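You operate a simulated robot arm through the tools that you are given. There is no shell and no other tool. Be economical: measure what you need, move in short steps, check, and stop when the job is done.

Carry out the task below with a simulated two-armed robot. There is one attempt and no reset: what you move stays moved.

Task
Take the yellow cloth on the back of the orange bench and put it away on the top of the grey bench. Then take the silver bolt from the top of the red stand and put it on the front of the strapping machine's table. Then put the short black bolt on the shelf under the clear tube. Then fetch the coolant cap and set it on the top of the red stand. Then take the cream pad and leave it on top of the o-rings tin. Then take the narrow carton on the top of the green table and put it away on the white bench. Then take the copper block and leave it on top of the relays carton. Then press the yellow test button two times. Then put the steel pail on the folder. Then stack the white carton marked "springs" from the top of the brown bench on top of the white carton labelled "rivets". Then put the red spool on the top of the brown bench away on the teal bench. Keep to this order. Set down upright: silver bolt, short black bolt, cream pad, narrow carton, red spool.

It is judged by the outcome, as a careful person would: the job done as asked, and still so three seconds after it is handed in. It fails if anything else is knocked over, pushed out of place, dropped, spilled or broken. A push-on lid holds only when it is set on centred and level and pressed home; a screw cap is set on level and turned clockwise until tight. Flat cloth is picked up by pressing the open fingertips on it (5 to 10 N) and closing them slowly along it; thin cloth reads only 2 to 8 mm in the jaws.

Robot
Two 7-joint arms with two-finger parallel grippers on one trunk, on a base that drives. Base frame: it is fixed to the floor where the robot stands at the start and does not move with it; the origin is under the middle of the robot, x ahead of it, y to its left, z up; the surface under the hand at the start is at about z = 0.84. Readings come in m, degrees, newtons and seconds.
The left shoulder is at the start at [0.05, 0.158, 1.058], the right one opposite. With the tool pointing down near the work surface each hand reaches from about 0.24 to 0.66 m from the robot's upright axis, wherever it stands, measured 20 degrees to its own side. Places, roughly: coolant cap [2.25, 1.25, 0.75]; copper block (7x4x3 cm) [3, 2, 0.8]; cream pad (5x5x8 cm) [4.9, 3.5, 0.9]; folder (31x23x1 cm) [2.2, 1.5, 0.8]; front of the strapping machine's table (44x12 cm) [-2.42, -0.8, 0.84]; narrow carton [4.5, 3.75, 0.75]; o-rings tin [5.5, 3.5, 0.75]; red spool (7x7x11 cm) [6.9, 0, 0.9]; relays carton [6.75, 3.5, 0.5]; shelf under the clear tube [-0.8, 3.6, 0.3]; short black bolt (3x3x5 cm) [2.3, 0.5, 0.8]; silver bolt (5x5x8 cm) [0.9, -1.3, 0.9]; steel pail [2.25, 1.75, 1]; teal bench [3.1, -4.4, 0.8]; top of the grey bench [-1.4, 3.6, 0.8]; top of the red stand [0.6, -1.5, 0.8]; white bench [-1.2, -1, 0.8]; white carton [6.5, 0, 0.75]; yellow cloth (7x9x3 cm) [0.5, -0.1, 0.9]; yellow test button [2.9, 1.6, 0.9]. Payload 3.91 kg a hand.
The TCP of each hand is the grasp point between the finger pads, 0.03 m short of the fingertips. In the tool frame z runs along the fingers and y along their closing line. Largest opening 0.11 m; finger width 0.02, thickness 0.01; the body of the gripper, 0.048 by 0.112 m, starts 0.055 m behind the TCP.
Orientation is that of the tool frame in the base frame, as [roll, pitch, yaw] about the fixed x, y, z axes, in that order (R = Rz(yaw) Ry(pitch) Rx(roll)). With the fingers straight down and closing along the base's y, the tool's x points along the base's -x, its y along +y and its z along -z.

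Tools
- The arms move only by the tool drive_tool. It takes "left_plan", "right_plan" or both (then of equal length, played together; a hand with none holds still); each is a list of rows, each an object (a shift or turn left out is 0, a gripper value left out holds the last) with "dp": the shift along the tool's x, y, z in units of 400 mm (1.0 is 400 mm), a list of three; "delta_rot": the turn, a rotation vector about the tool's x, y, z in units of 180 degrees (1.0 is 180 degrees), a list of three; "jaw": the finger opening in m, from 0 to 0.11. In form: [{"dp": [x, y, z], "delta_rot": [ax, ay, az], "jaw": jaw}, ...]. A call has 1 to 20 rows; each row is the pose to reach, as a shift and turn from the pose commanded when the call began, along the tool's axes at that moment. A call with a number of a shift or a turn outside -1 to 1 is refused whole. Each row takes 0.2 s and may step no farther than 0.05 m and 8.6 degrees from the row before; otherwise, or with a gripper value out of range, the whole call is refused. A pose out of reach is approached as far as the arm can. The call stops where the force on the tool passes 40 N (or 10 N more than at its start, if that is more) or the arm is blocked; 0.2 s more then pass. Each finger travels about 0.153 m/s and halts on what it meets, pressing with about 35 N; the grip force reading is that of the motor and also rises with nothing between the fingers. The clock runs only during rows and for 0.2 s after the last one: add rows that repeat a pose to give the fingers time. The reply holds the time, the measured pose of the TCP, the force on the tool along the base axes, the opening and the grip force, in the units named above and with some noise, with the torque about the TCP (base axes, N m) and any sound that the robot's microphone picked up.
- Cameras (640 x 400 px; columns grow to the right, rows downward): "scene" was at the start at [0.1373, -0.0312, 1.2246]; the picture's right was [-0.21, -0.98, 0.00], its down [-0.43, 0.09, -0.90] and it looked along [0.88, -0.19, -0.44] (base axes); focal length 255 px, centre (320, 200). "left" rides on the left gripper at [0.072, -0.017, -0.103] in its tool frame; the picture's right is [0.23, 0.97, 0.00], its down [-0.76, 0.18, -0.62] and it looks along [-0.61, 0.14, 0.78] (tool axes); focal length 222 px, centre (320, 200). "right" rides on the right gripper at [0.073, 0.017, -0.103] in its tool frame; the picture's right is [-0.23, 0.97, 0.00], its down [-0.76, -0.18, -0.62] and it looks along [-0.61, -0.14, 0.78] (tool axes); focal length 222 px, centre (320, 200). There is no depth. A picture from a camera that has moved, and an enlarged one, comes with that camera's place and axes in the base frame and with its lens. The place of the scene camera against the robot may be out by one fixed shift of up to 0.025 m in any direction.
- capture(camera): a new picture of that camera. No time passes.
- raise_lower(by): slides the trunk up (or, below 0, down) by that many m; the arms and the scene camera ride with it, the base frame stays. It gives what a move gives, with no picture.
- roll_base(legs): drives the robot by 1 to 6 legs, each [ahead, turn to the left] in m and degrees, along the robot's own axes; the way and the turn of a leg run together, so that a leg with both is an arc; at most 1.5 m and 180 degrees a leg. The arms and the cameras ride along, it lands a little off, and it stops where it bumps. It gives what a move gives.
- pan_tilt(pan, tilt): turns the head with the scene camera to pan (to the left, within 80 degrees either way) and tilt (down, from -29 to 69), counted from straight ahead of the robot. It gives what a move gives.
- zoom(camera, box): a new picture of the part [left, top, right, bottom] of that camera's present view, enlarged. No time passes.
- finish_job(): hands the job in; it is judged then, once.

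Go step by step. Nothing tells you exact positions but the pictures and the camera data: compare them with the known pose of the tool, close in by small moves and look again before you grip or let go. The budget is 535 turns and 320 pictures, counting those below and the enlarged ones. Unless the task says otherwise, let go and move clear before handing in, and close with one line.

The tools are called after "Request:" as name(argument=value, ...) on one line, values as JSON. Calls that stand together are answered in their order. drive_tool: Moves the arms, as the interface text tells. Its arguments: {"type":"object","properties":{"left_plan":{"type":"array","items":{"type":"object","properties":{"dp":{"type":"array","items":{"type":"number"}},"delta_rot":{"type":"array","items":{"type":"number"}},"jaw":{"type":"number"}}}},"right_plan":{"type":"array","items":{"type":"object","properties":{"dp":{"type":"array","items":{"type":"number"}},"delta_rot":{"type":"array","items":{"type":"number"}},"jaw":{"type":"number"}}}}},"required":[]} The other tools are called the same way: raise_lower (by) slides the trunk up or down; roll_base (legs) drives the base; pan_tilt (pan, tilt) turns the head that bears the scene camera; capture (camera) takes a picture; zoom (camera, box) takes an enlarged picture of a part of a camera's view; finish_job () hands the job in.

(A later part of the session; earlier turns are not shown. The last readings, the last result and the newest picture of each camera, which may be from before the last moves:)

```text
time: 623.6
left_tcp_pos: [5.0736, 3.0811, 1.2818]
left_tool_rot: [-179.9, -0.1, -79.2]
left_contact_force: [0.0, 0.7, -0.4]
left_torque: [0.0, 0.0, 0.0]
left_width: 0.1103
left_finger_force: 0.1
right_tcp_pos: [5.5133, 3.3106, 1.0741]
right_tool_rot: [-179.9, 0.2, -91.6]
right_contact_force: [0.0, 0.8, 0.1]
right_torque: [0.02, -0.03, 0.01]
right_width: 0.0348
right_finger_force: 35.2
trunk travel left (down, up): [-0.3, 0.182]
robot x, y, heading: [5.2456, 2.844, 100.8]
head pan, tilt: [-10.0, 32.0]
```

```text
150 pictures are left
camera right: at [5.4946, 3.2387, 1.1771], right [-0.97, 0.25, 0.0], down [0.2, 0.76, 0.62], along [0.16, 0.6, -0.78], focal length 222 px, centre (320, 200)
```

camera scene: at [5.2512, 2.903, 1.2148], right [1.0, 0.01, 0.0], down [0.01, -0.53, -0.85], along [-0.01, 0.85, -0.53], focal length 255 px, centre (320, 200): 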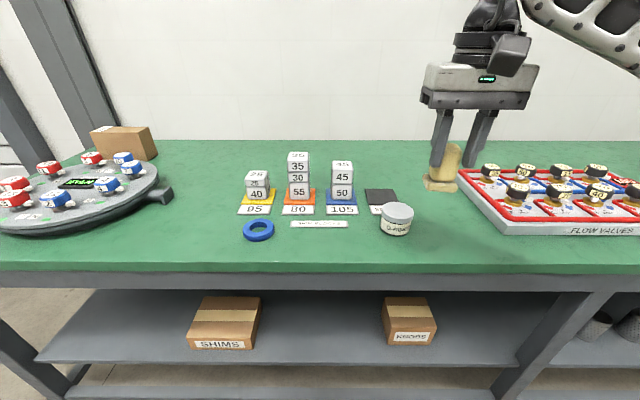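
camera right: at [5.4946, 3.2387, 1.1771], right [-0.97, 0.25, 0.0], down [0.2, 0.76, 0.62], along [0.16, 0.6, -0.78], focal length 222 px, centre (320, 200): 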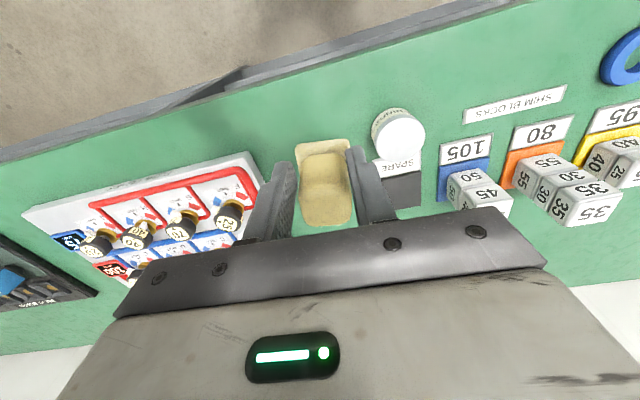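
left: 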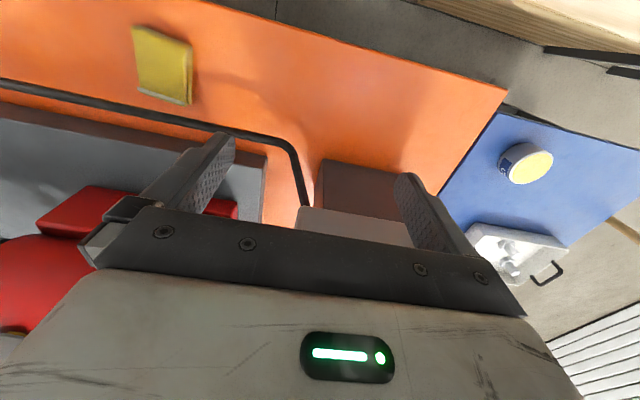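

Tin lid centre ≈ (5.420, 3.379), top ≈ 0.892. Moving the pad over it and lowering.

Request:
drive_tool(right_plan=[{"dp": [-0.05, 0.08, 0]}, {"dp": [-0.1, 0.16, 0]}, {"dp": [-0.162, 0.238, 0]}, {"dp": [-0.162, 0.238, 0.1]}, {"dp": [-0.162, 0.238, 0.2]}, {"dp": [-0.162, 0.238, 0.28]}, {"dp": [-0.162, 0.238, 0.28]}])

Request:
capture(camera="right")

Request:
zoom(camera="scene", box=[340, 130, 480, 250])

```text
time: 625.2
left_tcp_pos: [5.0732, 3.0811, 1.2825]
left_tool_rot: [-180.0, -0.2, -79.3]
left_contact_force: [0.0, 0.2, 0.0]
left_torque: [0.01, -0.01, -0.02]
left_width: 0.1102
left_finger_force: 0.1
right_tcp_pos: [5.4201, 3.3788, 0.9619]
right_tool_rot: [179.9, 0.1, -91.7]
right_contact_force: [-0.3, 0.0, -0.4]
right_torque: [-0.01, 0.01, 0.01]
right_width: 0.0348
right_finger_force: 35.0
trunk travel left (down, up): [-0.3, 0.182]
robot x, y, heading: [5.2412, 2.8493, 100.7]
head pan, tilt: [-10.0, 32.0]
```

```text
149 pictures are left
camera right: at [5.4013, 3.3061, 1.0652], right [-0.97, 0.26, 0.0], down [0.2, 0.76, 0.62], along [0.16, 0.6, -0.78], focal length 222 px, centre (320, 200)
```

right: 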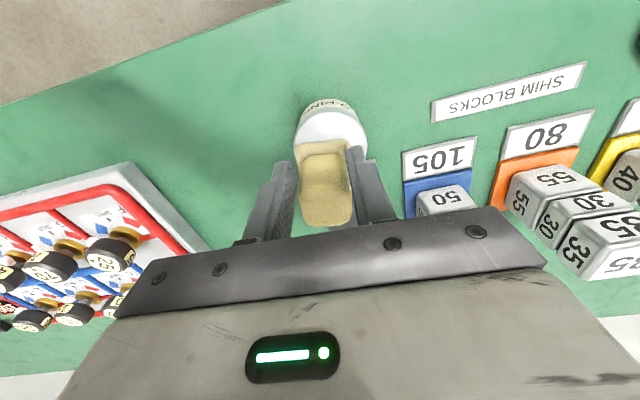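

```text
3.33 times, centred on (410, 190) of scene
camera zoom: at [5.2401, 2.9615, 1.2148], right [1.0, 0.01, 0.0], down [0.01, -0.53, -0.85], along [-0.01, 0.85, -0.53], focal length 851 px, centre (20, 233)
```

zoom: 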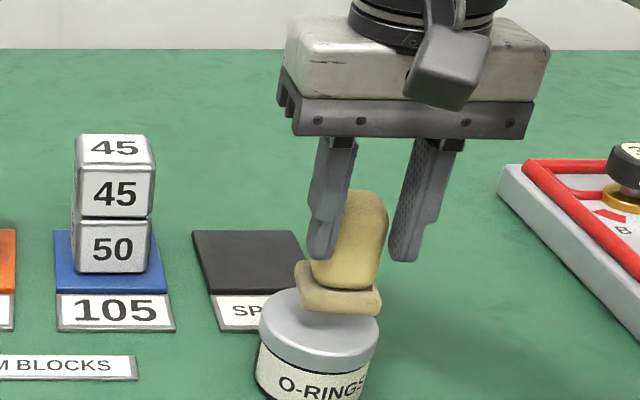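

Request:
drive_tool(right_plan=[{"dp": [0.015, 0.016, 0]}, {"dp": [0.015, 0.016, 0.025]}, {"dp": [0.015, 0.016, 0.035]}, {"dp": [0.015, 0.016, 0.042]}])

Request:
zoom(camera="scene", box=[340, 130, 480, 250])

```text
time: 626.2
left_tcp_pos: [5.073, 3.0799, 1.2828]
left_tool_rot: [-179.9, -0.1, -79.3]
left_contact_force: [0.5, 0.7, -0.5]
left_torque: [-0.02, -0.01, -0.02]
left_width: 0.1102
left_finger_force: 0.0
right_tcp_pos: [5.4126, 3.3731, 0.9472]
right_tool_rot: [-180.0, 0.2, -91.6]
right_contact_force: [0.4, -0.3, 4.5]
right_torque: [0.0, -0.02, 0.02]
right_width: 0.0347
right_finger_force: 35.4
trunk travel left (down, up): [-0.3, 0.182]
robot x, y, heading: [5.2411, 2.8437, 100.8]
head pan, tilt: [-10.0, 32.0]
```

```text
3.33 times, centred on (410, 190) of scene
camera zoom: at [5.24, 2.9611, 1.215], right [1.0, 0.01, 0.0], down [0.01, -0.53, -0.85], along [-0.01, 0.85, -0.53], focal length 851 px, centre (20, 233)
```

zoom: 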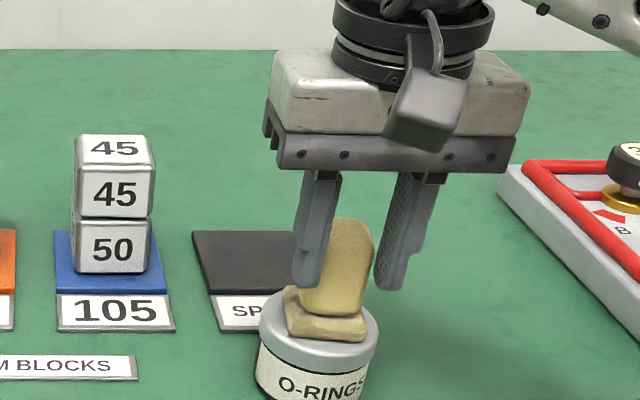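

Touching, centred. Lower a hair, release and lift away.

Request:
drive_tool(right_plan=[{"dp": [0, 0, 0.003]}, {"dp": [0, 0, 0.003], "jaw": 0.045}, {"dp": [0, 0, 0.003], "jaw": 0.06}, {"dp": [0, 0, 0.003], "jaw": 0.07}, {"dp": [0, 0, -0.05], "jaw": 0.075}, {"dp": [0, 0, -0.15], "jaw": 0.075}, {"dp": [0.02, 0, -0.25], "jaw": 0.09}, {"dp": [0.1, 0, -0.3], "jaw": 0.11}])

Request:
zoom(camera="scene", box=[340, 130, 480, 250])

```text
time: 628.0
left_tcp_pos: [5.0729, 3.0807, 1.2826]
left_tool_rot: [-179.9, 0.0, -79.3]
left_contact_force: [0.8, -0.2, -0.4]
left_torque: [0.03, -0.03, 0.01]
left_width: 0.1101
left_finger_force: 0.1
right_tcp_pos: [5.4119, 3.3332, 1.0662]
right_tool_rot: [-180.0, 0.1, -91.6]
right_contact_force: [0.2, 0.1, 1.3]
right_torque: [0.01, 0.0, -0.01]
right_width: 0.11
right_finger_force: 0.0
trunk travel left (down, up): [-0.3, 0.182]
robot x, y, heading: [5.24, 2.8472, 100.8]
head pan, tilt: [-10.0, 32.0]
```

```text
3.33 times, centred on (410, 190) of scene
camera zoom: at [5.2402, 2.9611, 1.2148], right [1.0, 0.01, 0.0], down [0.01, -0.53, -0.85], along [-0.01, 0.85, -0.53], focal length 851 px, centre (20, 233)
```

zoom: 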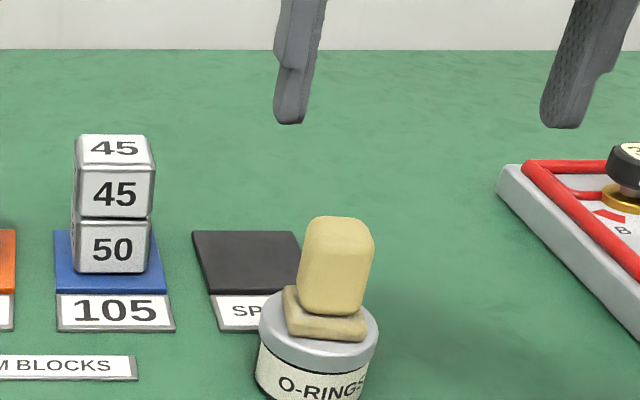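

Pad done. Now the narrow carton at the back-left of the green table: I'll go round to its west end.

Request:
roll_base(legs=[[-0.12, 0], [0, 79], [1.45, 0], [0, -103], [0.6, 0]])

Request:
pan_tilt(pan=-35, tilt=25)

Request:
capture(camera="scene")

```text
time: 646.7
left_tcp_pos: [3.8685, 3.6003, 1.2826]
left_tool_rot: [-179.9, -0.1, -101.9]
left_contact_force: [-0.5, 0.2, -0.4]
left_torque: [-0.02, -0.02, 0.02]
left_width: 0.1101
left_finger_force: 0.0
right_tcp_pos: [4.2793, 3.7021, 1.0655]
right_tool_rot: [-179.9, 0.0, -114.3]
right_contact_force: [0.4, -0.1, -0.2]
right_torque: [-0.02, -0.01, 0.02]
right_width: 0.1099
right_finger_force: 0.1
trunk travel left (down, up): [-0.3, 0.182]
robot x, y, heading: [3.9328, 3.318, 78.2]
head pan, tilt: [-10.0, 32.0]
```

```text
time: 647.6
left_tcp_pos: [3.8676, 3.5998, 1.2819]
left_tool_rot: [-179.9, -0.2, -101.9]
left_contact_force: [0.4, 0.4, -0.1]
left_torque: [0.04, 0.0, 0.04]
left_width: 0.1101
left_finger_force: 0.0
right_tcp_pos: [4.278, 3.7023, 1.0657]
right_tool_rot: [180.0, 0.1, -114.3]
right_contact_force: [0.6, 0.4, -0.2]
right_torque: [-0.02, 0.02, 0.04]
right_width: 0.1103
right_finger_force: 0.0
trunk travel left (down, up): [-0.3, 0.182]
robot x, y, heading: [3.9351, 3.3174, 78.0]
head pan, tilt: [-35.0, 25.0]
```

```text
145 pictures are left
camera scene: at [4.0155, 3.4071, 1.2259], right [0.68, -0.73, 0.0], down [-0.31, -0.29, -0.91], along [0.66, 0.62, -0.42], focal length 255 px, centre (320, 200)
```

scene: 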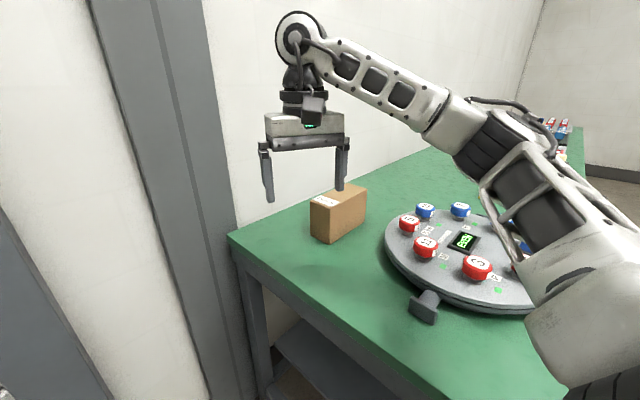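

Request:
capture(camera="right")

Request:
zoom(camera="scene", box=[270, 160, 410, 260])

```text
144 pictures are left
camera right: at [4.2335, 3.6425, 1.1686], right [-0.79, 0.61, 0.0], down [0.47, 0.62, 0.62], along [0.38, 0.5, -0.78], focal length 222 px, centre (320, 200)
```

right: 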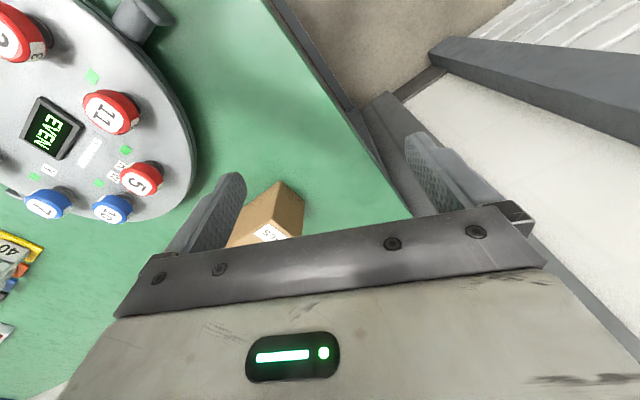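

```text
4.00 times, centred on (340, 210) of scene
camera zoom: at [4.0155, 3.4071, 1.2259], right [0.68, -0.73, 0.0], down [-0.31, -0.29, -0.91], along [0.66, 0.62, -0.42], focal length 1021 px, centre (240, 160)
```

zoom: 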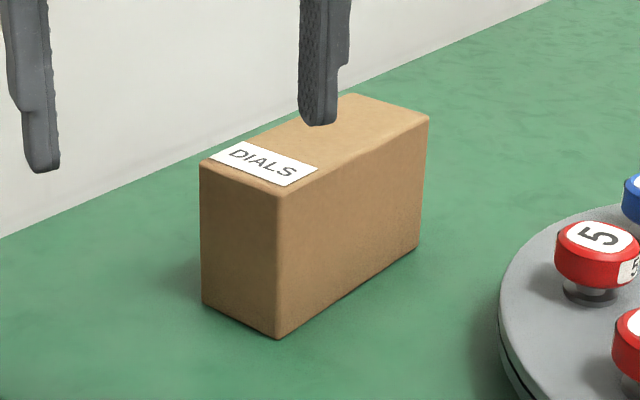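

The carton "DIALS" is axis-aligned, centred near (4.51, 3.797), 16.5 × 6.3 cm, top 0.95. I'll position for the right hand and align the jaws along y.

Request:
roll_base(legs=[[0.15, 0], [0, -24]])

Request:
drive_tool(right_plan=[{"delta_rot": [0, 0, 0.04]}, {"delta_rot": [0, 0, 0.08]}, {"delta_rot": [0, 0, 0.12]}, {"delta_rot": [0, 0, 0.16]}, {"delta_rot": [0, 0, 0.2]}, {"delta_rot": [0, 0, 0.232]}, {"delta_rot": [0, 0, 0.232]}])

```text
time: 650.2
left_tcp_pos: [4.0212, 3.7474, 1.2819]
left_tool_rot: [-180.0, -0.1, -126.0]
left_contact_force: [0.6, 0.9, -0.1]
left_torque: [0.02, -0.01, -0.01]
left_width: 0.1099
left_finger_force: 0.1
right_tcp_pos: [4.4348, 3.6747, 1.0656]
right_tool_rot: [180.0, 0.1, -138.2]
right_contact_force: [0.3, 0.6, 0.0]
right_torque: [-0.02, 0.03, 0.01]
right_width: 0.1098
right_finger_force: 0.1
trunk travel left (down, up): [-0.3, 0.182]
robot x, y, heading: [3.9634, 3.4662, 53.8]
head pan, tilt: [-35.0, 25.0]
```

```text
time: 651.8
left_tcp_pos: [4.0189, 3.7475, 1.2825]
left_tool_rot: [-179.9, -0.1, -126.0]
left_contact_force: [0.1, 0.3, 0.0]
left_torque: [-0.01, -0.01, 0.03]
left_width: 0.11
left_finger_force: 0.1
right_tcp_pos: [4.4363, 3.6745, 1.0662]
right_tool_rot: [179.9, 0.1, 179.8]
right_contact_force: [0.4, -1.3, 0.2]
right_torque: [0.03, 0.03, -0.01]
right_width: 0.1103
right_finger_force: 0.1
trunk travel left (down, up): [-0.3, 0.182]
robot x, y, heading: [3.9657, 3.4633, 54.3]
head pan, tilt: [-35.0, 25.0]
```

Request:
drive_tool(right_plan=[{"dp": [-0.05, 0.1, 0]}, {"dp": [-0.1, 0.2, 0]}, {"dp": [-0.14, 0.306, 0.05]}, {"dp": [-0.14, 0.306, 0.05]}])

Request:
capture(camera="right")

```text
time: 652.8
left_tcp_pos: [4.0198, 3.748, 1.2827]
left_tool_rot: [-179.9, -0.2, -126.1]
left_contact_force: [-0.4, 0.5, 0.8]
left_torque: [0.03, 0.01, 0.02]
left_width: 0.1101
left_finger_force: 0.1
right_tcp_pos: [4.4947, 3.7974, 1.045]
right_tool_rot: [180.0, 0.1, 180.0]
right_contact_force: [0.6, 0.1, 0.1]
right_torque: [0.02, 0.04, 0.0]
right_width: 0.1102
right_finger_force: 0.0
trunk travel left (down, up): [-0.3, 0.182]
robot x, y, heading: [3.9648, 3.4596, 54.0]
head pan, tilt: [-35.0, 25.0]
```

```text
142 pictures are left
camera right: at [4.4216, 3.8143, 1.1483], right [0.23, 0.97, 0.0], down [0.76, -0.18, 0.62], along [0.61, -0.14, -0.78], focal length 222 px, centre (320, 200)
```

right: 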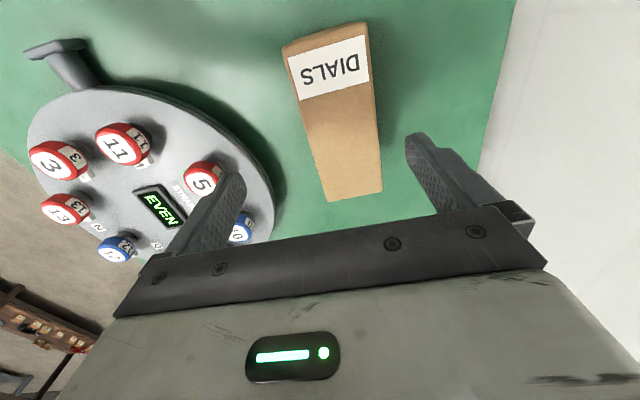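

Request:
drive_tool(right_plan=[{"dp": [-0.02, 0.052, 0]}, {"dp": [-0.02, 0.052, 0.1]}, {"dp": [-0.02, 0.052, 0.2]}, {"dp": [-0.02, 0.052, 0.3]}, {"dp": [-0.02, 0.052, 0.345]}, {"dp": [-0.02, 0.052, 0.345]}])

Request:
capture(camera="right")

```text
time: 654.2
left_tcp_pos: [4.0204, 3.747, 1.2826]
left_tool_rot: [-179.8, -0.1, -125.9]
left_contact_force: [0.3, 0.1, 0.1]
left_torque: [0.04, -0.03, -0.01]
left_width: 0.1101
left_finger_force: 0.0
right_tcp_pos: [4.5014, 3.8181, 0.906]
right_tool_rot: [180.0, 0.0, 179.9]
right_contact_force: [-0.6, 0.8, 0.3]
right_torque: [-0.02, -0.01, 0.0]
right_width: 0.1102
right_finger_force: 0.0
trunk travel left (down, up): [-0.3, 0.182]
robot x, y, heading: [3.9647, 3.4611, 54.0]
head pan, tilt: [-35.0, 25.0]
```

```text
141 pictures are left
camera right: at [4.4285, 3.834, 1.0096], right [0.23, 0.97, 0.0], down [0.76, -0.18, 0.62], along [0.61, -0.14, -0.78], focal length 222 px, centre (320, 200)
```

right: 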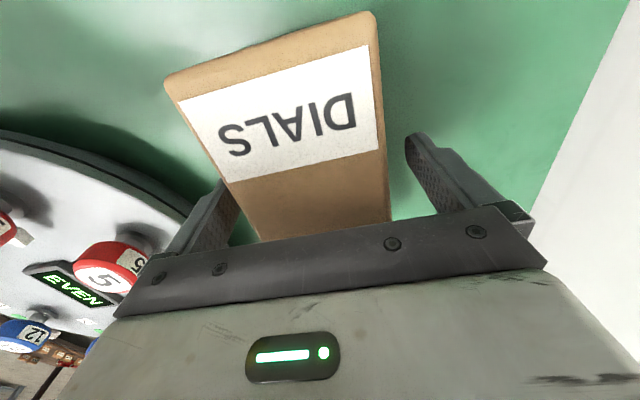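

Request:
drive_tool(right_plan=[{"dp": [0, -0.015, 0], "jaw": 0.095}, {"dp": [0, -0.015, 0], "jaw": 0.08}, {"dp": [0, -0.015, 0], "jaw": 0.065}, {"dp": [0, -0.015, 0], "jaw": 0.05}, {"dp": [0, -0.015, 0], "jaw": 0.04}, {"dp": [0, -0.015, -0.05], "jaw": 0.04}, {"dp": [0, -0.015, -0.15], "jaw": 0.04}, {"dp": [0, -0.015, -0.25], "jaw": 0.04}, {"dp": [0, -0.015, -0.35], "jaw": 0.04}])

Request:
capture(camera="right")

```text
time: 656.2
left_tcp_pos: [4.0207, 3.7481, 1.283]
left_tool_rot: [-180.0, -0.1, -126.0]
left_contact_force: [-0.3, -0.3, -0.8]
left_torque: [-0.02, 0.03, 0.03]
left_width: 0.11
left_finger_force: 0.1
right_tcp_pos: [4.4994, 3.8107, 1.0489]
right_tool_rot: [-180.0, 0.2, 179.9]
right_contact_force: [-0.1, 0.9, -2.8]
right_torque: [0.02, 0.04, 0.01]
right_width: 0.0723
right_finger_force: 34.8
trunk travel left (down, up): [-0.3, 0.182]
robot x, y, heading: [3.9634, 3.4587, 54.1]
head pan, tilt: [-35.0, 25.0]
```

```text
140 pictures are left
camera right: at [4.4272, 3.827, 1.1517], right [0.23, 0.97, 0.0], down [0.76, -0.18, 0.62], along [0.61, -0.14, -0.78], focal length 222 px, centre (320, 200)
```

right: 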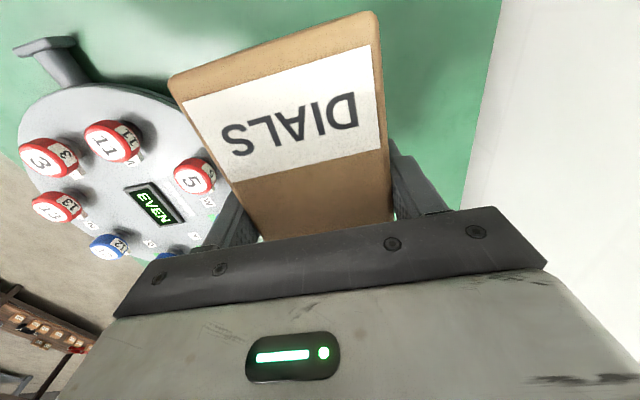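

Request:
roll_base(legs=[[-0.65, 0]])

Request:
drive_tool(right_plan=[{"dp": [0.06, -0.06, 0], "delta_rot": [0, 0, -0.03]}, {"dp": [0.12, -0.12, 0], "delta_rot": [0, 0, -0.07]}, {"dp": [0.18, -0.18, 0], "delta_rot": [0, 0, -0.11]}, {"dp": [0.24, -0.24, 0], "delta_rot": [0, 0, -0.15]}, {"dp": [0.28, -0.28, 0], "delta_rot": [0, 0, -0.19]}, {"dp": [0.28, -0.3, 0], "delta_rot": [0, 0, -0.23]}])

Request:
roll_base(legs=[[0, 126], [1.4, 0], [1.4, 0], [1.4, 0]])

```text
time: 659.9
left_tcp_pos: [3.6361, 3.2179, 1.2825]
left_tool_rot: [-179.9, -0.1, -125.8]
left_contact_force: [-0.2, -0.9, 0.6]
left_torque: [0.0, 0.02, 0.0]
left_width: 0.1098
left_finger_force: 0.0
right_tcp_pos: [4.1169, 3.2819, 1.048]
right_tool_rot: [180.0, 0.1, -179.8]
right_contact_force: [0.0, 0.3, -4.2]
right_torque: [0.0, 0.05, -0.04]
right_width: 0.0724
right_finger_force: 34.4
trunk travel left (down, up): [-0.3, 0.182]
robot x, y, heading: [3.5795, 2.9331, 54.4]
head pan, tilt: [-35.0, 25.0]
```

```text
time: 661.3
left_tcp_pos: [3.6361, 3.2183, 1.2822]
left_tool_rot: [-179.9, -0.2, -125.8]
left_contact_force: [0.0, -0.3, 0.4]
left_torque: [0.02, -0.01, 0.01]
left_width: 0.1099
left_finger_force: 0.1
right_tcp_pos: [4.0038, 3.161, 1.0483]
right_tool_rot: [-180.0, 0.0, -138.4]
right_contact_force: [-0.5, -0.2, -3.8]
right_torque: [-0.05, 0.03, 0.03]
right_width: 0.0723
right_finger_force: 34.1
trunk travel left (down, up): [-0.3, 0.182]
robot x, y, heading: [3.5817, 2.9338, 54.4]
head pan, tilt: [-35.0, 25.0]
```

```text
time: 684.0
left_tcp_pos: [-0.2759, 2.8925, 1.2815]
left_tool_rot: [-179.9, -0.3, -1.0]
left_contact_force: [-0.1, -0.8, 0.3]
left_torque: [0.01, -0.03, -0.01]
left_width: 0.1102
left_finger_force: 0.1
right_tcp_pos: [-0.4384, 3.2251, 1.0465]
right_tool_rot: [-179.9, 0.0, -13.3]
right_contact_force: [0.4, -0.4, -3.7]
right_torque: [-0.05, -0.08, -0.02]
right_width: 0.0722
right_finger_force: 34.8
trunk travel left (down, up): [-0.3, 0.182]
robot x, y, heading: [-0.0078, 3.0096, 178.2]
head pan, tilt: [-35.0, 25.0]
stopped in leg 4: the robot was blocked; the commanded pose is now the measured one
```

I drifted north and bumped near the grey bench. Look before moving.

Request:
pan_tilt(pan=-60, tilt=20)

Request:
capture(camera="scene")

Request:
capture(camera="right")

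```text
time: 684.9
left_tcp_pos: [-0.2733, 2.8937, 1.2813]
left_tool_rot: [-179.9, -0.2, -1.0]
left_contact_force: [0.4, -0.5, 0.8]
left_torque: [0.03, 0.0, 0.0]
left_width: 0.1097
left_finger_force: 0.0
right_tcp_pos: [-0.4386, 3.226, 1.048]
right_tool_rot: [-180.0, 0.0, -13.3]
right_contact_force: [0.4, 0.2, -3.0]
right_torque: [-0.01, -0.08, 0.01]
right_width: 0.0719
right_finger_force: 35.1
trunk travel left (down, up): [-0.3, 0.182]
robot x, y, heading: [-0.0107, 3.0105, 178.2]
head pan, tilt: [-60.0, 20.0]
```

```text
139 pictures are left
camera scene: at [-0.0852, 3.0784, 1.234], right [0.88, 0.47, 0.0], down [0.16, -0.3, -0.94], along [-0.44, 0.83, -0.34], focal length 255 px, centre (320, 200)
```

scene: 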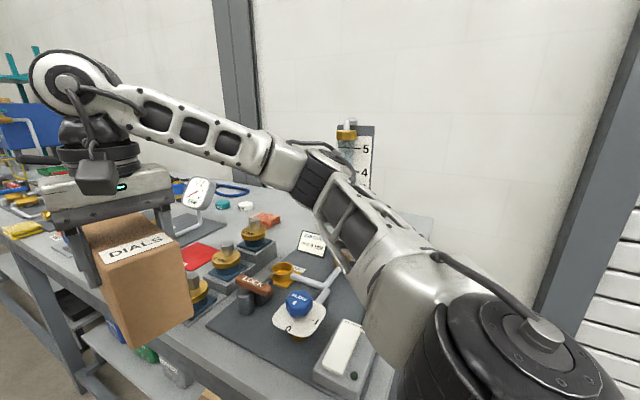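

```text
138 pictures are left
camera right: at [-0.3713, 3.1921, 1.1503], right [-0.45, -0.9, 0.0], down [-0.7, 0.35, 0.62], along [-0.56, 0.28, -0.78], focal length 222 px, centre (320, 200)
```

right: 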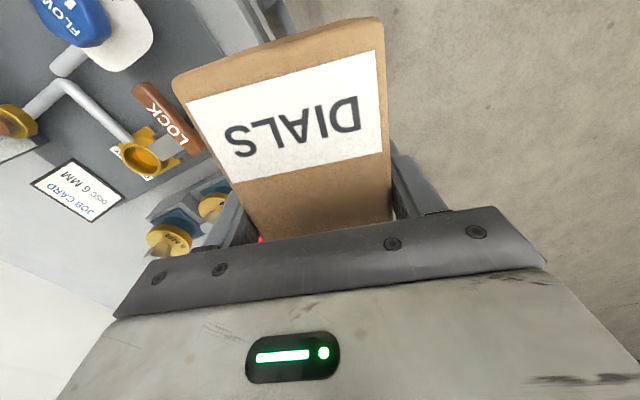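

Request:
roll_base(legs=[[-0.4, 0], [0, 46.5], [1.2, 0], [1.15, 0], [0, 45]])

Request:
pan_tilt(pan=0, tilt=20)

Request:
capture(camera="scene")

```text
time: 693.3
left_tcp_pos: [-0.3088, 2.1541, 1.2512]
left_tool_rot: [-178.9, -7.6, 45.8]
left_contact_force: [0.2, 0.0, -0.3]
left_torque: [-0.04, 0.0, 0.02]
left_width: 0.11
left_finger_force: 0.0
right_tcp_pos: [-0.646, 2.2862, 1.0456]
right_tool_rot: [-179.8, -0.2, 32.6]
right_contact_force: [-0.6, 0.6, -3.7]
right_torque: [0.02, -0.07, 0.0]
right_width: 0.0719
right_finger_force: 35.2
trunk travel left (down, up): [-0.3, 0.182]
robot x, y, heading: [-0.2244, 2.485, -135.4]
head pan, tilt: [-60.0, 20.0]
stopped in leg 3: the robot was blocked; the commanded pose is now the measured one
```

```text
time: 694.6
left_tcp_pos: [-0.3088, 2.1548, 1.2526]
left_tool_rot: [-179.0, -7.3, 45.8]
left_contact_force: [0.1, -0.1, 0.9]
left_torque: [0.01, 0.01, 0.03]
left_width: 0.1099
left_finger_force: 0.1
right_tcp_pos: [-0.6461, 2.29, 1.0473]
right_tool_rot: [179.9, -0.1, 32.6]
right_contact_force: [-0.4, -0.1, -4.4]
right_torque: [0.01, -0.05, 0.02]
right_width: 0.072
right_finger_force: 35.5
trunk travel left (down, up): [-0.3, 0.182]
robot x, y, heading: [-0.2269, 2.483, -135.2]
head pan, tilt: [0.0, 20.0]
```

```text
137 pictures are left
camera scene: at [-0.3119, 2.3771, 1.234], right [-0.7, 0.71, 0.0], down [0.24, 0.24, -0.94], along [-0.67, -0.66, -0.34], focal length 255 px, centre (320, 200)
```

scene: 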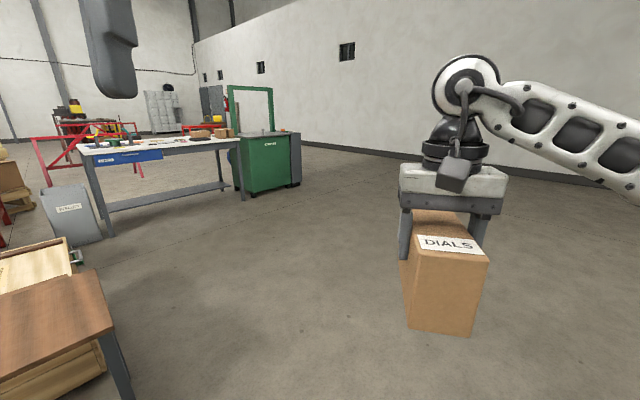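

The left arm touched something. Look to the left before moving.

Request:
pan_tilt(pan=75, tilt=30)

Request:
capture(camera="scene")

Request:
capture(camera="left")

```text
time: 696.1
left_tcp_pos: [-0.3097, 2.1558, 1.2525]
left_tool_rot: [-179.0, -7.3, 45.8]
left_contact_force: [0.0, 0.7, -0.1]
left_torque: [0.0, 0.0, -0.02]
left_width: 0.1101
left_finger_force: 0.1
right_tcp_pos: [-0.6455, 2.2881, 1.0479]
right_tool_rot: [-180.0, -0.2, 32.6]
right_contact_force: [0.2, -1.5, -4.3]
right_torque: [0.04, -0.09, 0.0]
right_width: 0.072
right_finger_force: 35.0
trunk travel left (down, up): [-0.3, 0.182]
robot x, y, heading: [-0.2241, 2.4827, -135.3]
head pan, tilt: [75.0, 30.0]
```

```text
136 pictures are left
camera scene: at [-0.2009, 2.3639, 1.2179], right [-0.87, -0.49, 0.0], down [-0.25, 0.43, -0.87], along [0.43, -0.75, -0.5], focal length 255 px, centre (320, 200)
```

scene: 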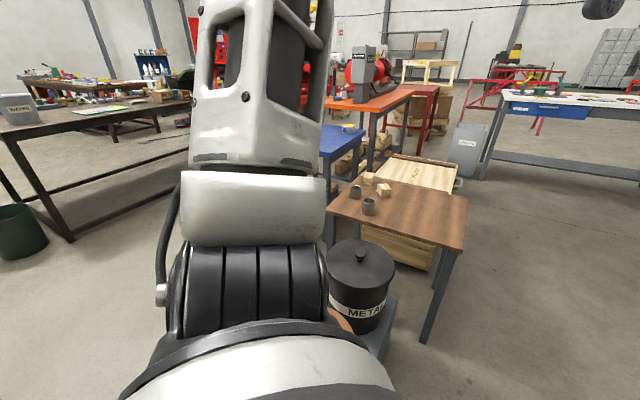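

```text
135 pictures are left
camera left: at [-0.281, 2.2065, 1.3651], right [0.86, -0.52, 0.01], down [-0.45, -0.73, 0.52], along [-0.26, -0.45, -0.86], focal length 222 px, centre (320, 200)
```

left: 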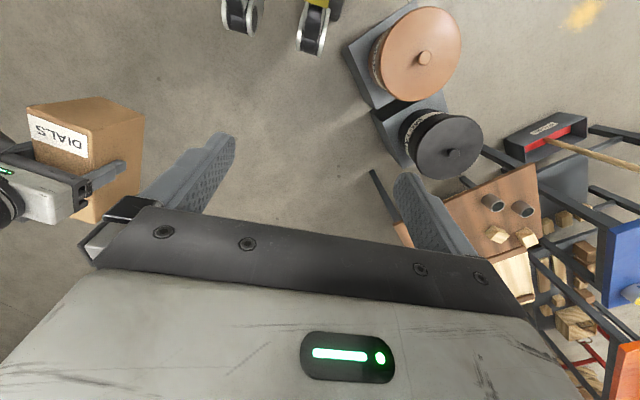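

Request:
roll_base(legs=[[-0.25, 0], [0, -44], [1.1, 0], [0, 88]])

Request:
drive_tool(left_plan=[{"delta_rot": [0, 0.02, 0]}, {"dp": [0, 0, 0], "delta_rot": [0, 0.04, 0]}])

```text
time: 708.9
left_tcp_pos: [-0.9702, 2.3503, 1.2518]
left_tool_rot: [-178.9, -7.3, 90.9]
left_contact_force: [0.4, -1.2, 0.3]
left_torque: [0.0, 0.01, 0.01]
left_width: 0.1101
left_finger_force: 0.2
right_tcp_pos: [-1.3019, 2.205, 1.0479]
right_tool_rot: [-179.9, -0.1, 77.6]
right_contact_force: [-0.4, 0.0, -4.3]
right_torque: [0.07, 0.02, -0.01]
right_width: 0.072
right_finger_force: 35.2
trunk travel left (down, up): [-0.3, 0.182]
robot x, y, heading: [-1.1408, 2.6398, -90.2]
head pan, tilt: [75.0, 30.0]
```

```text
time: 709.5
left_tcp_pos: [-0.9696, 2.35, 1.2321]
left_tool_rot: [-178.7, -14.4, 90.8]
left_contact_force: [0.1, 0.2, -0.3]
left_torque: [-0.02, -0.01, -0.05]
left_width: 0.1099
left_finger_force: 0.0
left hand out of reach, approached as far as the arm can: row 1, 2
right_tcp_pos: [-1.3016, 2.2059, 1.0458]
right_tool_rot: [-179.9, -0.1, 77.8]
right_contact_force: [0.2, 0.0, -3.5]
right_torque: [0.11, -0.04, -0.02]
right_width: 0.0721
right_finger_force: 35.1
trunk travel left (down, up): [-0.3, 0.182]
robot x, y, heading: [-1.1436, 2.6422, -90.2]
head pan, tilt: [75.0, 30.0]
```

Request:
drive_tool(left_plan=[{"dp": [-0.08, 0, 0.05], "delta_rot": [0, -0.03, 0]}, {"dp": [-0.15, 0, 0.1], "delta_rot": [0, -0.06, 0]}, {"dp": [-0.18, 0, 0.15], "delta_rot": [0, -0.08, 0]}, {"dp": [-0.18, 0, 0.15], "delta_rot": [0, -0.08, 0]}])

Request:
roll_base(legs=[[1.5, 0], [0.95, 0]])

Request:
pan_tilt(pan=0, tilt=28)

Request:
capture(camera="scene")

```text
time: 710.5
left_tcp_pos: [-0.9687, 2.2945, 1.1572]
left_tool_rot: [-178.8, -0.1, 91.1]
left_contact_force: [0.5, -0.2, -0.8]
left_torque: [0.03, 0.0, 0.0]
left_width: 0.11
left_finger_force: 0.0
right_tcp_pos: [-1.3026, 2.2052, 1.0466]
right_tool_rot: [180.0, -0.1, 77.6]
right_contact_force: [-0.2, -0.8, -3.9]
right_torque: [0.02, 0.04, 0.0]
right_width: 0.0722
right_finger_force: 35.1
trunk travel left (down, up): [-0.3, 0.182]
robot x, y, heading: [-1.1444, 2.6413, -90.4]
head pan, tilt: [75.0, 30.0]
```

```text
time: 722.5
left_tcp_pos: [-1.0189, -0.1526, 1.1556]
left_tool_rot: [-179.0, -0.3, 89.9]
left_contact_force: [-0.5, -0.4, 0.2]
left_torque: [-0.03, -0.01, -0.01]
left_width: 0.1101
left_finger_force: 0.1
right_tcp_pos: [-1.3522, -0.2366, 1.0476]
right_tool_rot: [-179.9, -0.1, 76.4]
right_contact_force: [0.4, 0.5, -5.0]
right_torque: [0.06, 0.01, 0.03]
right_width: 0.0717
right_finger_force: 35.2
trunk travel left (down, up): [-0.3, 0.182]
robot x, y, heading: [-1.1836, 0.1977, -91.7]
head pan, tilt: [75.0, 30.0]
```

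```text
time: 723.9
left_tcp_pos: [-1.0176, -0.1531, 1.1565]
left_tool_rot: [-179.1, -0.2, 89.8]
left_contact_force: [0.4, 0.3, 0.4]
left_torque: [0.0, -0.03, 0.02]
left_width: 0.1099
left_finger_force: 0.1
right_tcp_pos: [-1.3527, -0.2367, 1.0468]
right_tool_rot: [-179.9, -0.2, 76.5]
right_contact_force: [0.3, 0.1, -3.9]
right_torque: [0.05, -0.01, -0.01]
right_width: 0.0721
right_finger_force: 35.1
trunk travel left (down, up): [-0.3, 0.182]
robot x, y, heading: [-1.1837, 0.1953, -91.5]
head pan, tilt: [0.0, 28.0]
```

```text
134 pictures are left
camera scene: at [-1.1794, 0.0524, 1.2211], right [-1.0, 0.03, 0.0], down [0.01, 0.47, -0.88], along [-0.02, -0.88, -0.47], focal length 255 px, centre (320, 200)
```

scene: 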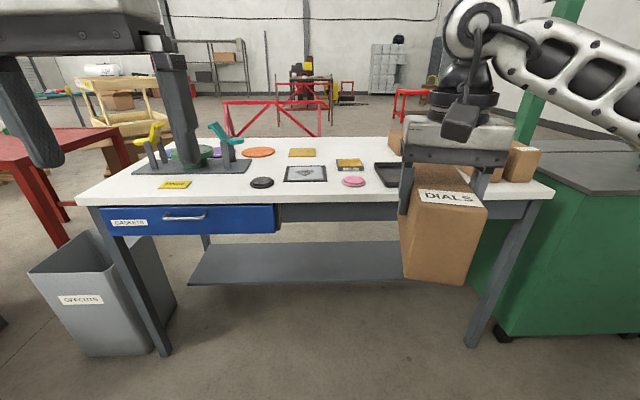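

White bench has a clear front strip near x ≈ -1.15. I'll move in and align the carton's long side with the edge.

Request:
roll_base(legs=[[0.42, 0], [0, 36]])

Request:
drive_tool(right_plan=[{"delta_rot": [0, 0, -0.045]}, {"delta_rot": [0, 0, -0.09]}, {"delta_rot": [0, 0, -0.135]}, {"delta_rot": [0, 0, -0.18]}, {"delta_rot": [0, 0, -0.225]}, {"delta_rot": [0, 0, -0.27]}, {"delta_rot": [0, 0, -0.315]}, {"delta_rot": [0, 0, -0.36]}, {"delta_rot": [0, 0, -0.377]}, {"delta_rot": [0, 0, -0.377]}])

Request:
pan_tilt(pan=-20, tilt=40)

Request:
capture(camera="scene")

```text
time: 728.2
left_tcp_pos: [-0.856, -0.4101, 1.1572]
left_tool_rot: [-179.0, -0.2, 125.8]
left_contact_force: [-0.2, 0.0, -0.8]
left_torque: [0.0, -0.01, -0.01]
left_width: 0.11
left_finger_force: 0.1
right_tcp_pos: [-1.0781, -0.6737, 1.0476]
right_tool_rot: [-179.8, -0.2, 112.3]
right_contact_force: [0.1, 0.7, -3.5]
right_torque: [0.01, 0.04, -0.01]
right_width: 0.0719
right_finger_force: 35.5
trunk travel left (down, up): [-0.3, 0.182]
robot x, y, heading: [-1.1956, -0.2267, -55.7]
head pan, tilt: [0.0, 28.0]
```

```text
time: 730.4
left_tcp_pos: [-0.856, -0.4112, 1.1581]
left_tool_rot: [-179.0, -0.2, 125.7]
left_contact_force: [0.5, 0.4, 0.7]
left_torque: [-0.04, -0.01, 0.03]
left_width: 0.1101
left_finger_force: 0.0
right_tcp_pos: [-1.0787, -0.6692, 1.0466]
right_tool_rot: [180.0, -0.1, -179.8]
right_contact_force: [0.4, 0.5, -4.0]
right_torque: [0.01, 0.03, -0.02]
right_width: 0.0718
right_finger_force: 34.5
right hand out of reach, approached as far as the arm can: row 9, 10
trunk travel left (down, up): [-0.3, 0.182]
robot x, y, heading: [-1.1948, -0.2258, -55.5]
head pan, tilt: [0.0, 28.0]
```

```text
time: 731.3
left_tcp_pos: [-0.8565, -0.4101, 1.1574]
left_tool_rot: [-179.1, -0.2, 125.7]
left_contact_force: [0.5, -0.3, 0.2]
left_torque: [0.01, -0.01, 0.0]
left_width: 0.1104
left_finger_force: 0.0
right_tcp_pos: [-1.0787, -0.6703, 1.0451]
right_tool_rot: [-180.0, -0.1, 180.0]
right_contact_force: [0.3, 0.2, -4.1]
right_torque: [-0.03, 0.06, -0.02]
right_width: 0.0718
right_finger_force: 34.8
trunk travel left (down, up): [-0.3, 0.182]
robot x, y, heading: [-1.195, -0.2266, -55.8]
head pan, tilt: [-20.0, 40.0]
```

```text
133 pictures are left
camera scene: at [-1.1433, -0.3519, 1.2026], right [-0.97, -0.25, 0.0], down [-0.16, 0.62, -0.77], along [0.19, -0.74, -0.64], focal length 255 px, centre (320, 200)
```

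scene: 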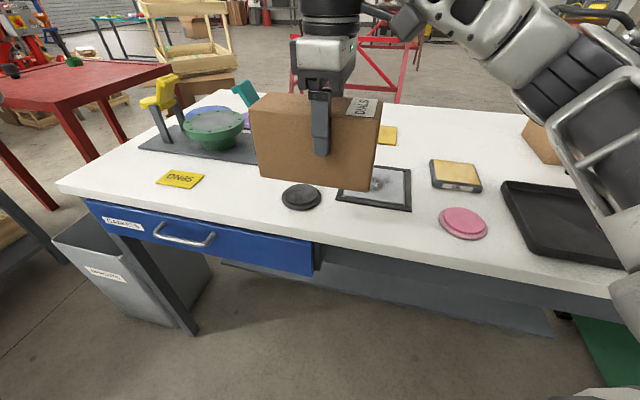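

Request:
drive_tool(right_plan=[{"dp": [0.07, -0.04, 0]}, {"dp": [0.14, -0.09, 0]}, {"dp": [0.2025, -0.13, 0]}, {"dp": [0.2025, -0.13, 0.1]}, {"dp": [0.2025, -0.13, 0.2]}, {"dp": [0.2025, -0.13, 0.28]}, {"dp": [0.2025, -0.13, 0.28]}])

Request:
capture(camera="scene")

```text
time: 732.9
left_tcp_pos: [-0.8566, -0.4109, 1.1568]
left_tool_rot: [-179.0, -0.2, 125.7]
left_contact_force: [-0.7, 0.1, 0.3]
left_torque: [0.0, -0.03, 0.01]
left_width: 0.1098
left_finger_force: 0.1
right_tcp_pos: [-1.141, -0.6665, 0.9669]
right_tool_rot: [179.8, -0.1, -179.8]
right_contact_force: [0.1, -0.3, -2.8]
right_torque: [0.0, 0.1, -0.02]
right_width: 0.072
right_finger_force: 34.7
right hand out of reach, approached as far as the arm can: row 1, 2, 3, 4, 5, 6, 7
trunk travel left (down, up): [-0.3, 0.182]
robot x, y, heading: [-1.195, -0.2228, -55.8]
head pan, tilt: [-20.0, 40.0]
```

```text
132 pictures are left
camera scene: at [-1.1436, -0.3517, 1.2026], right [-0.97, -0.25, 0.0], down [-0.16, 0.62, -0.77], along [0.19, -0.74, -0.64], focal length 255 px, centre (320, 200)
```

scene: 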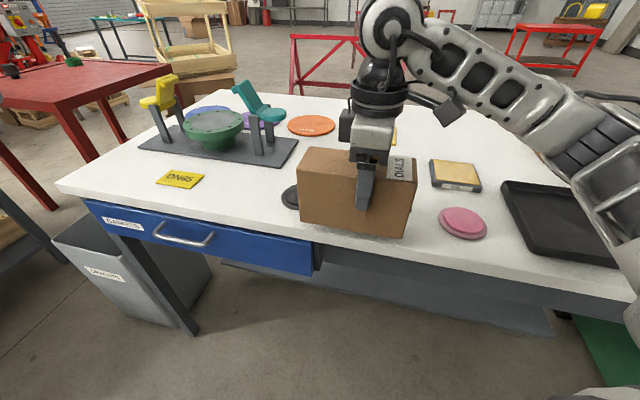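

Request:
drive_tool(right_plan=[{"dp": [0, 0, -0.08]}])

Request:
roll_base(legs=[[0, 12]])

Request:
drive_tool(right_plan=[{"dp": [0.05, -0.07, 0], "delta_rot": [0, 0, 0.02]}, {"dp": [0.1, -0.14, 0], "delta_rot": [0, 0, 0.04]}, {"dp": [0.16, -0.2, 0], "delta_rot": [0, 0, 0.067]}, {"dp": [0.22, -0.24, 0], "delta_rot": [0, 0, 0.067]}, {"dp": [0.25, -0.27, 0], "delta_rot": [0, 0, 0.067]}, {"dp": [0.25, -0.27, 0], "delta_rot": [0, 0, 0.067]}])

```text
time: 733.3
left_tcp_pos: [-0.8564, -0.4108, 1.1575]
left_tool_rot: [-179.0, -0.2, 125.7]
left_contact_force: [0.1, -0.2, 0.0]
left_torque: [0.03, 0.0, 0.03]
left_width: 0.1099
left_finger_force: 0.0
right_tcp_pos: [-1.1406, -0.6648, 0.9986]
right_tool_rot: [-180.0, -0.2, -179.8]
right_contact_force: [-0.3, 0.1, -4.4]
right_torque: [0.02, 0.09, -0.01]
right_width: 0.072
right_finger_force: 35.4
trunk travel left (down, up): [-0.3, 0.182]
robot x, y, heading: [-1.1926, -0.2243, -56.0]
head pan, tilt: [-20.0, 40.0]
```

```text
time: 734.4
left_tcp_pos: [-0.8252, -0.3359, 1.157]
left_tool_rot: [-178.8, -0.2, 137.7]
left_contact_force: [0.3, -0.4, 0.2]
left_torque: [-0.01, 0.0, -0.01]
left_width: 0.1101
left_finger_force: 0.0
right_tcp_pos: [-1.0496, -0.6447, 0.9996]
right_tool_rot: [179.9, -0.2, -167.9]
right_contact_force: [-0.1, -0.5, -4.6]
right_torque: [-0.01, 0.06, -0.02]
right_width: 0.0718
right_finger_force: 35.3
trunk travel left (down, up): [-0.3, 0.182]
robot x, y, heading: [-1.1957, -0.2237, -43.4]
head pan, tilt: [-20.0, 40.0]
```

```text
time: 735.8
left_tcp_pos: [-0.826, -0.3364, 1.1566]
left_tool_rot: [-178.9, -0.2, 137.6]
left_contact_force: [-0.5, 0.7, -0.3]
left_torque: [-0.01, -0.03, -0.01]
left_width: 0.11
left_finger_force: 0.0
right_tcp_pos: [-1.1046, -0.6975, 0.999]
right_tool_rot: [179.9, -0.1, 180.0]
right_contact_force: [0.3, 0.1, -4.7]
right_torque: [0.0, 0.07, 0.02]
right_width: 0.072
right_finger_force: 35.1
right hand out of reach, approached as far as the arm can: row 1, 2, 3, 4, 5, 6
trunk travel left (down, up): [-0.3, 0.182]
robot x, y, heading: [-1.193, -0.2234, -43.9]
head pan, tilt: [-20.0, 40.0]
```

Request:
drive_tool(right_plan=[{"dp": [0.05, -0.02, 0.05]}, {"dp": [0.1, -0.03, 0.1]}, {"dp": [0.1, -0.03, 0.15]}, {"dp": [0.1, -0.03, 0.15]}])

Request:
capture(camera="scene")

```text
time: 736.8
left_tcp_pos: [-0.8268, -0.3336, 1.1584]
left_tool_rot: [-178.9, -0.1, 137.7]
left_contact_force: [0.0, 0.3, 0.2]
left_torque: [-0.02, 0.0, -0.05]
left_width: 0.1101
left_finger_force: 0.0
right_tcp_pos: [-1.1264, -0.6883, 0.949]
right_tool_rot: [-179.7, 0.2, -179.8]
right_contact_force: [-0.4, 1.7, 9.1]
right_torque: [-0.25, -0.98, 0.18]
right_width: 0.0718
right_finger_force: 34.5
right hand out of reach, approached as far as the arm can: row 1, 2, 3, 4
trunk travel left (down, up): [-0.3, 0.182]
robot x, y, heading: [-1.1957, -0.2257, -43.7]
head pan, tilt: [-20.0, 40.0]
```

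```text
131 pictures are left
camera scene: at [-1.1208, -0.3391, 1.203], right [-0.9, -0.44, 0.0], down [-0.28, 0.58, -0.77], along [0.34, -0.69, -0.64], focal length 255 px, centre (320, 200)
```

scene: 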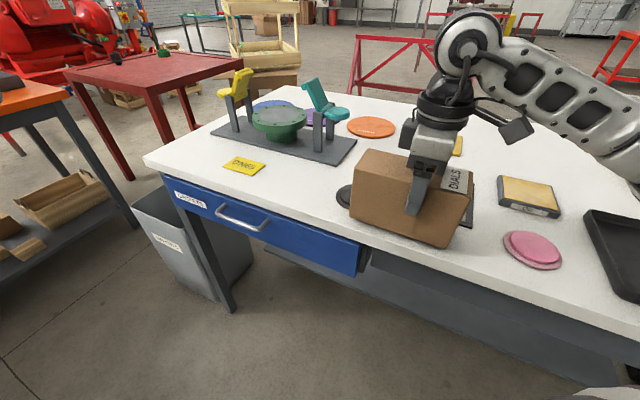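

Request:
zoom(camera="scene", box=[320, 140, 520, 265])

Request:
capture(camera="right")

```text
3.20 times, centred on (420, 202) of scene
camera zoom: at [-1.1208, -0.3391, 1.203], right [-0.9, -0.44, 0.0], down [-0.28, 0.58, -0.77], along [0.34, -0.69, -0.64], focal length 817 px, centre (0, 192)
```

zoom: 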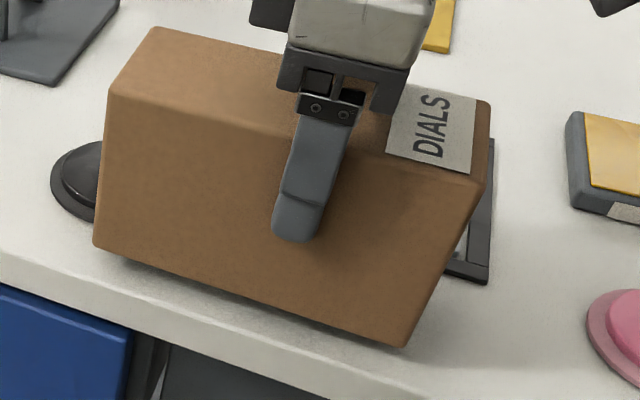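

```text
129 pictures are left
camera right: at [-1.1979, -0.6724, 1.0522], right [0.23, 0.97, 0.0], down [0.76, -0.17, 0.63], along [0.61, -0.14, -0.78], focal length 222 px, centre (320, 200)
```

right: 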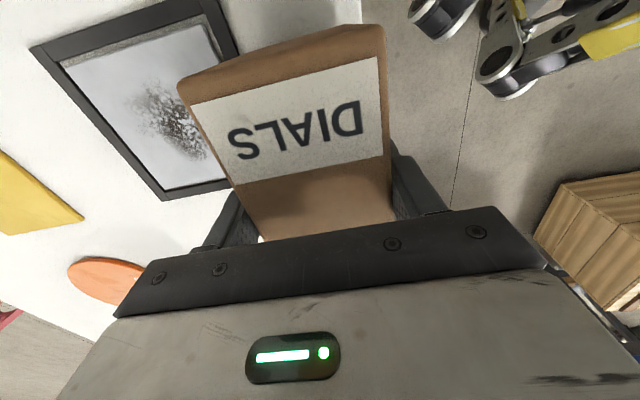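

The carton's end touched the black disc. Raise, shift the base about 6 cm toward -x, and try again.

Request:
drive_tool(right_plan=[{"dp": [0, 0, -0.1]}, {"dp": [0, 0, -0.2]}])

Request:
roll_base(legs=[[0, 44], [-0.06, 0], [0, -44]])

Request:
capture(camera="scene")

```text
time: 737.4
left_tcp_pos: [-0.8253, -0.3359, 1.1558]
left_tool_rot: [-178.9, -0.2, 137.6]
left_contact_force: [0.0, -0.5, 0.3]
left_torque: [0.03, -0.04, 0.01]
left_width: 0.11
left_finger_force: 0.1
right_tcp_pos: [-1.1253, -0.6899, 1.0271]
right_tool_rot: [179.9, -0.2, -179.9]
right_contact_force: [0.3, 0.3, -4.1]
right_torque: [-0.03, 0.1, -0.03]
right_width: 0.0722
right_finger_force: 35.0
trunk travel left (down, up): [-0.3, 0.182]
robot x, y, heading: [-1.193, -0.2241, -43.8]
head pan, tilt: [-20.0, 40.0]
```

```text
time: 742.5
left_tcp_pos: [-0.884, -0.3343, 1.1576]
left_tool_rot: [-179.0, -0.2, 138.3]
left_contact_force: [0.7, 0.0, 0.3]
left_torque: [0.03, -0.02, 0.02]
left_width: 0.1098
left_finger_force: 0.0
right_tcp_pos: [-1.1801, -0.6893, 1.0283]
right_tool_rot: [179.9, -0.2, -179.4]
right_contact_force: [0.2, -0.2, -4.5]
right_torque: [0.0, 0.05, -0.02]
right_width: 0.072
right_finger_force: 35.2
trunk travel left (down, up): [-0.3, 0.182]
robot x, y, heading: [-1.2519, -0.2219, -42.9]
head pan, tilt: [-20.0, 40.0]
```

```text
128 pictures are left
camera scene: at [-1.1795, -0.3406, 1.2026], right [-0.89, -0.45, 0.0], down [-0.29, 0.57, -0.77], along [0.35, -0.68, -0.64], focal length 255 px, centre (320, 200)
```

scene: 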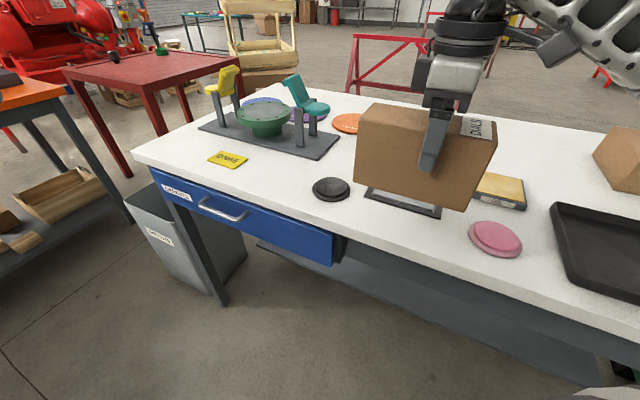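

Request:
drive_tool(right_plan=[{"dp": [0, -0.045, 0.05]}, {"dp": [0, -0.045, 0.15]}, {"dp": [0, -0.045, 0.24]}, {"dp": [0, -0.045, 0.24]}])

Request:
capture(camera="right")

```text
time: 743.5
left_tcp_pos: [-0.8835, -0.333, 1.157]
left_tool_rot: [-178.9, -0.2, 138.3]
left_contact_force: [0.6, 0.0, 0.1]
left_torque: [0.01, 0.01, -0.02]
left_width: 0.11
left_finger_force: 0.0
right_tcp_pos: [-1.1752, -0.6917, 0.9407]
right_tool_rot: [-179.9, -0.1, -179.4]
right_contact_force: [-0.5, -0.5, -3.7]
right_torque: [0.01, 0.06, -0.01]
right_width: 0.0719
right_finger_force: 35.2
right hand out of reach, approached as far as the arm can: row 1, 2, 3, 4
trunk travel left (down, up): [-0.3, 0.182]
robot x, y, heading: [-1.256, -0.2242, -43.2]
head pan, tilt: [-20.0, 40.0]
```

```text
127 pictures are left
camera right: at [-1.2478, -0.6755, 1.0435], right [0.22, 0.98, 0.0], down [0.77, -0.17, 0.62], along [0.61, -0.14, -0.78], focal length 222 px, centre (320, 200)
```

right: 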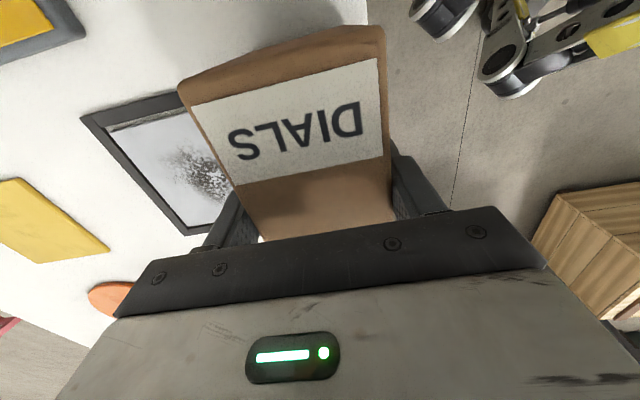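

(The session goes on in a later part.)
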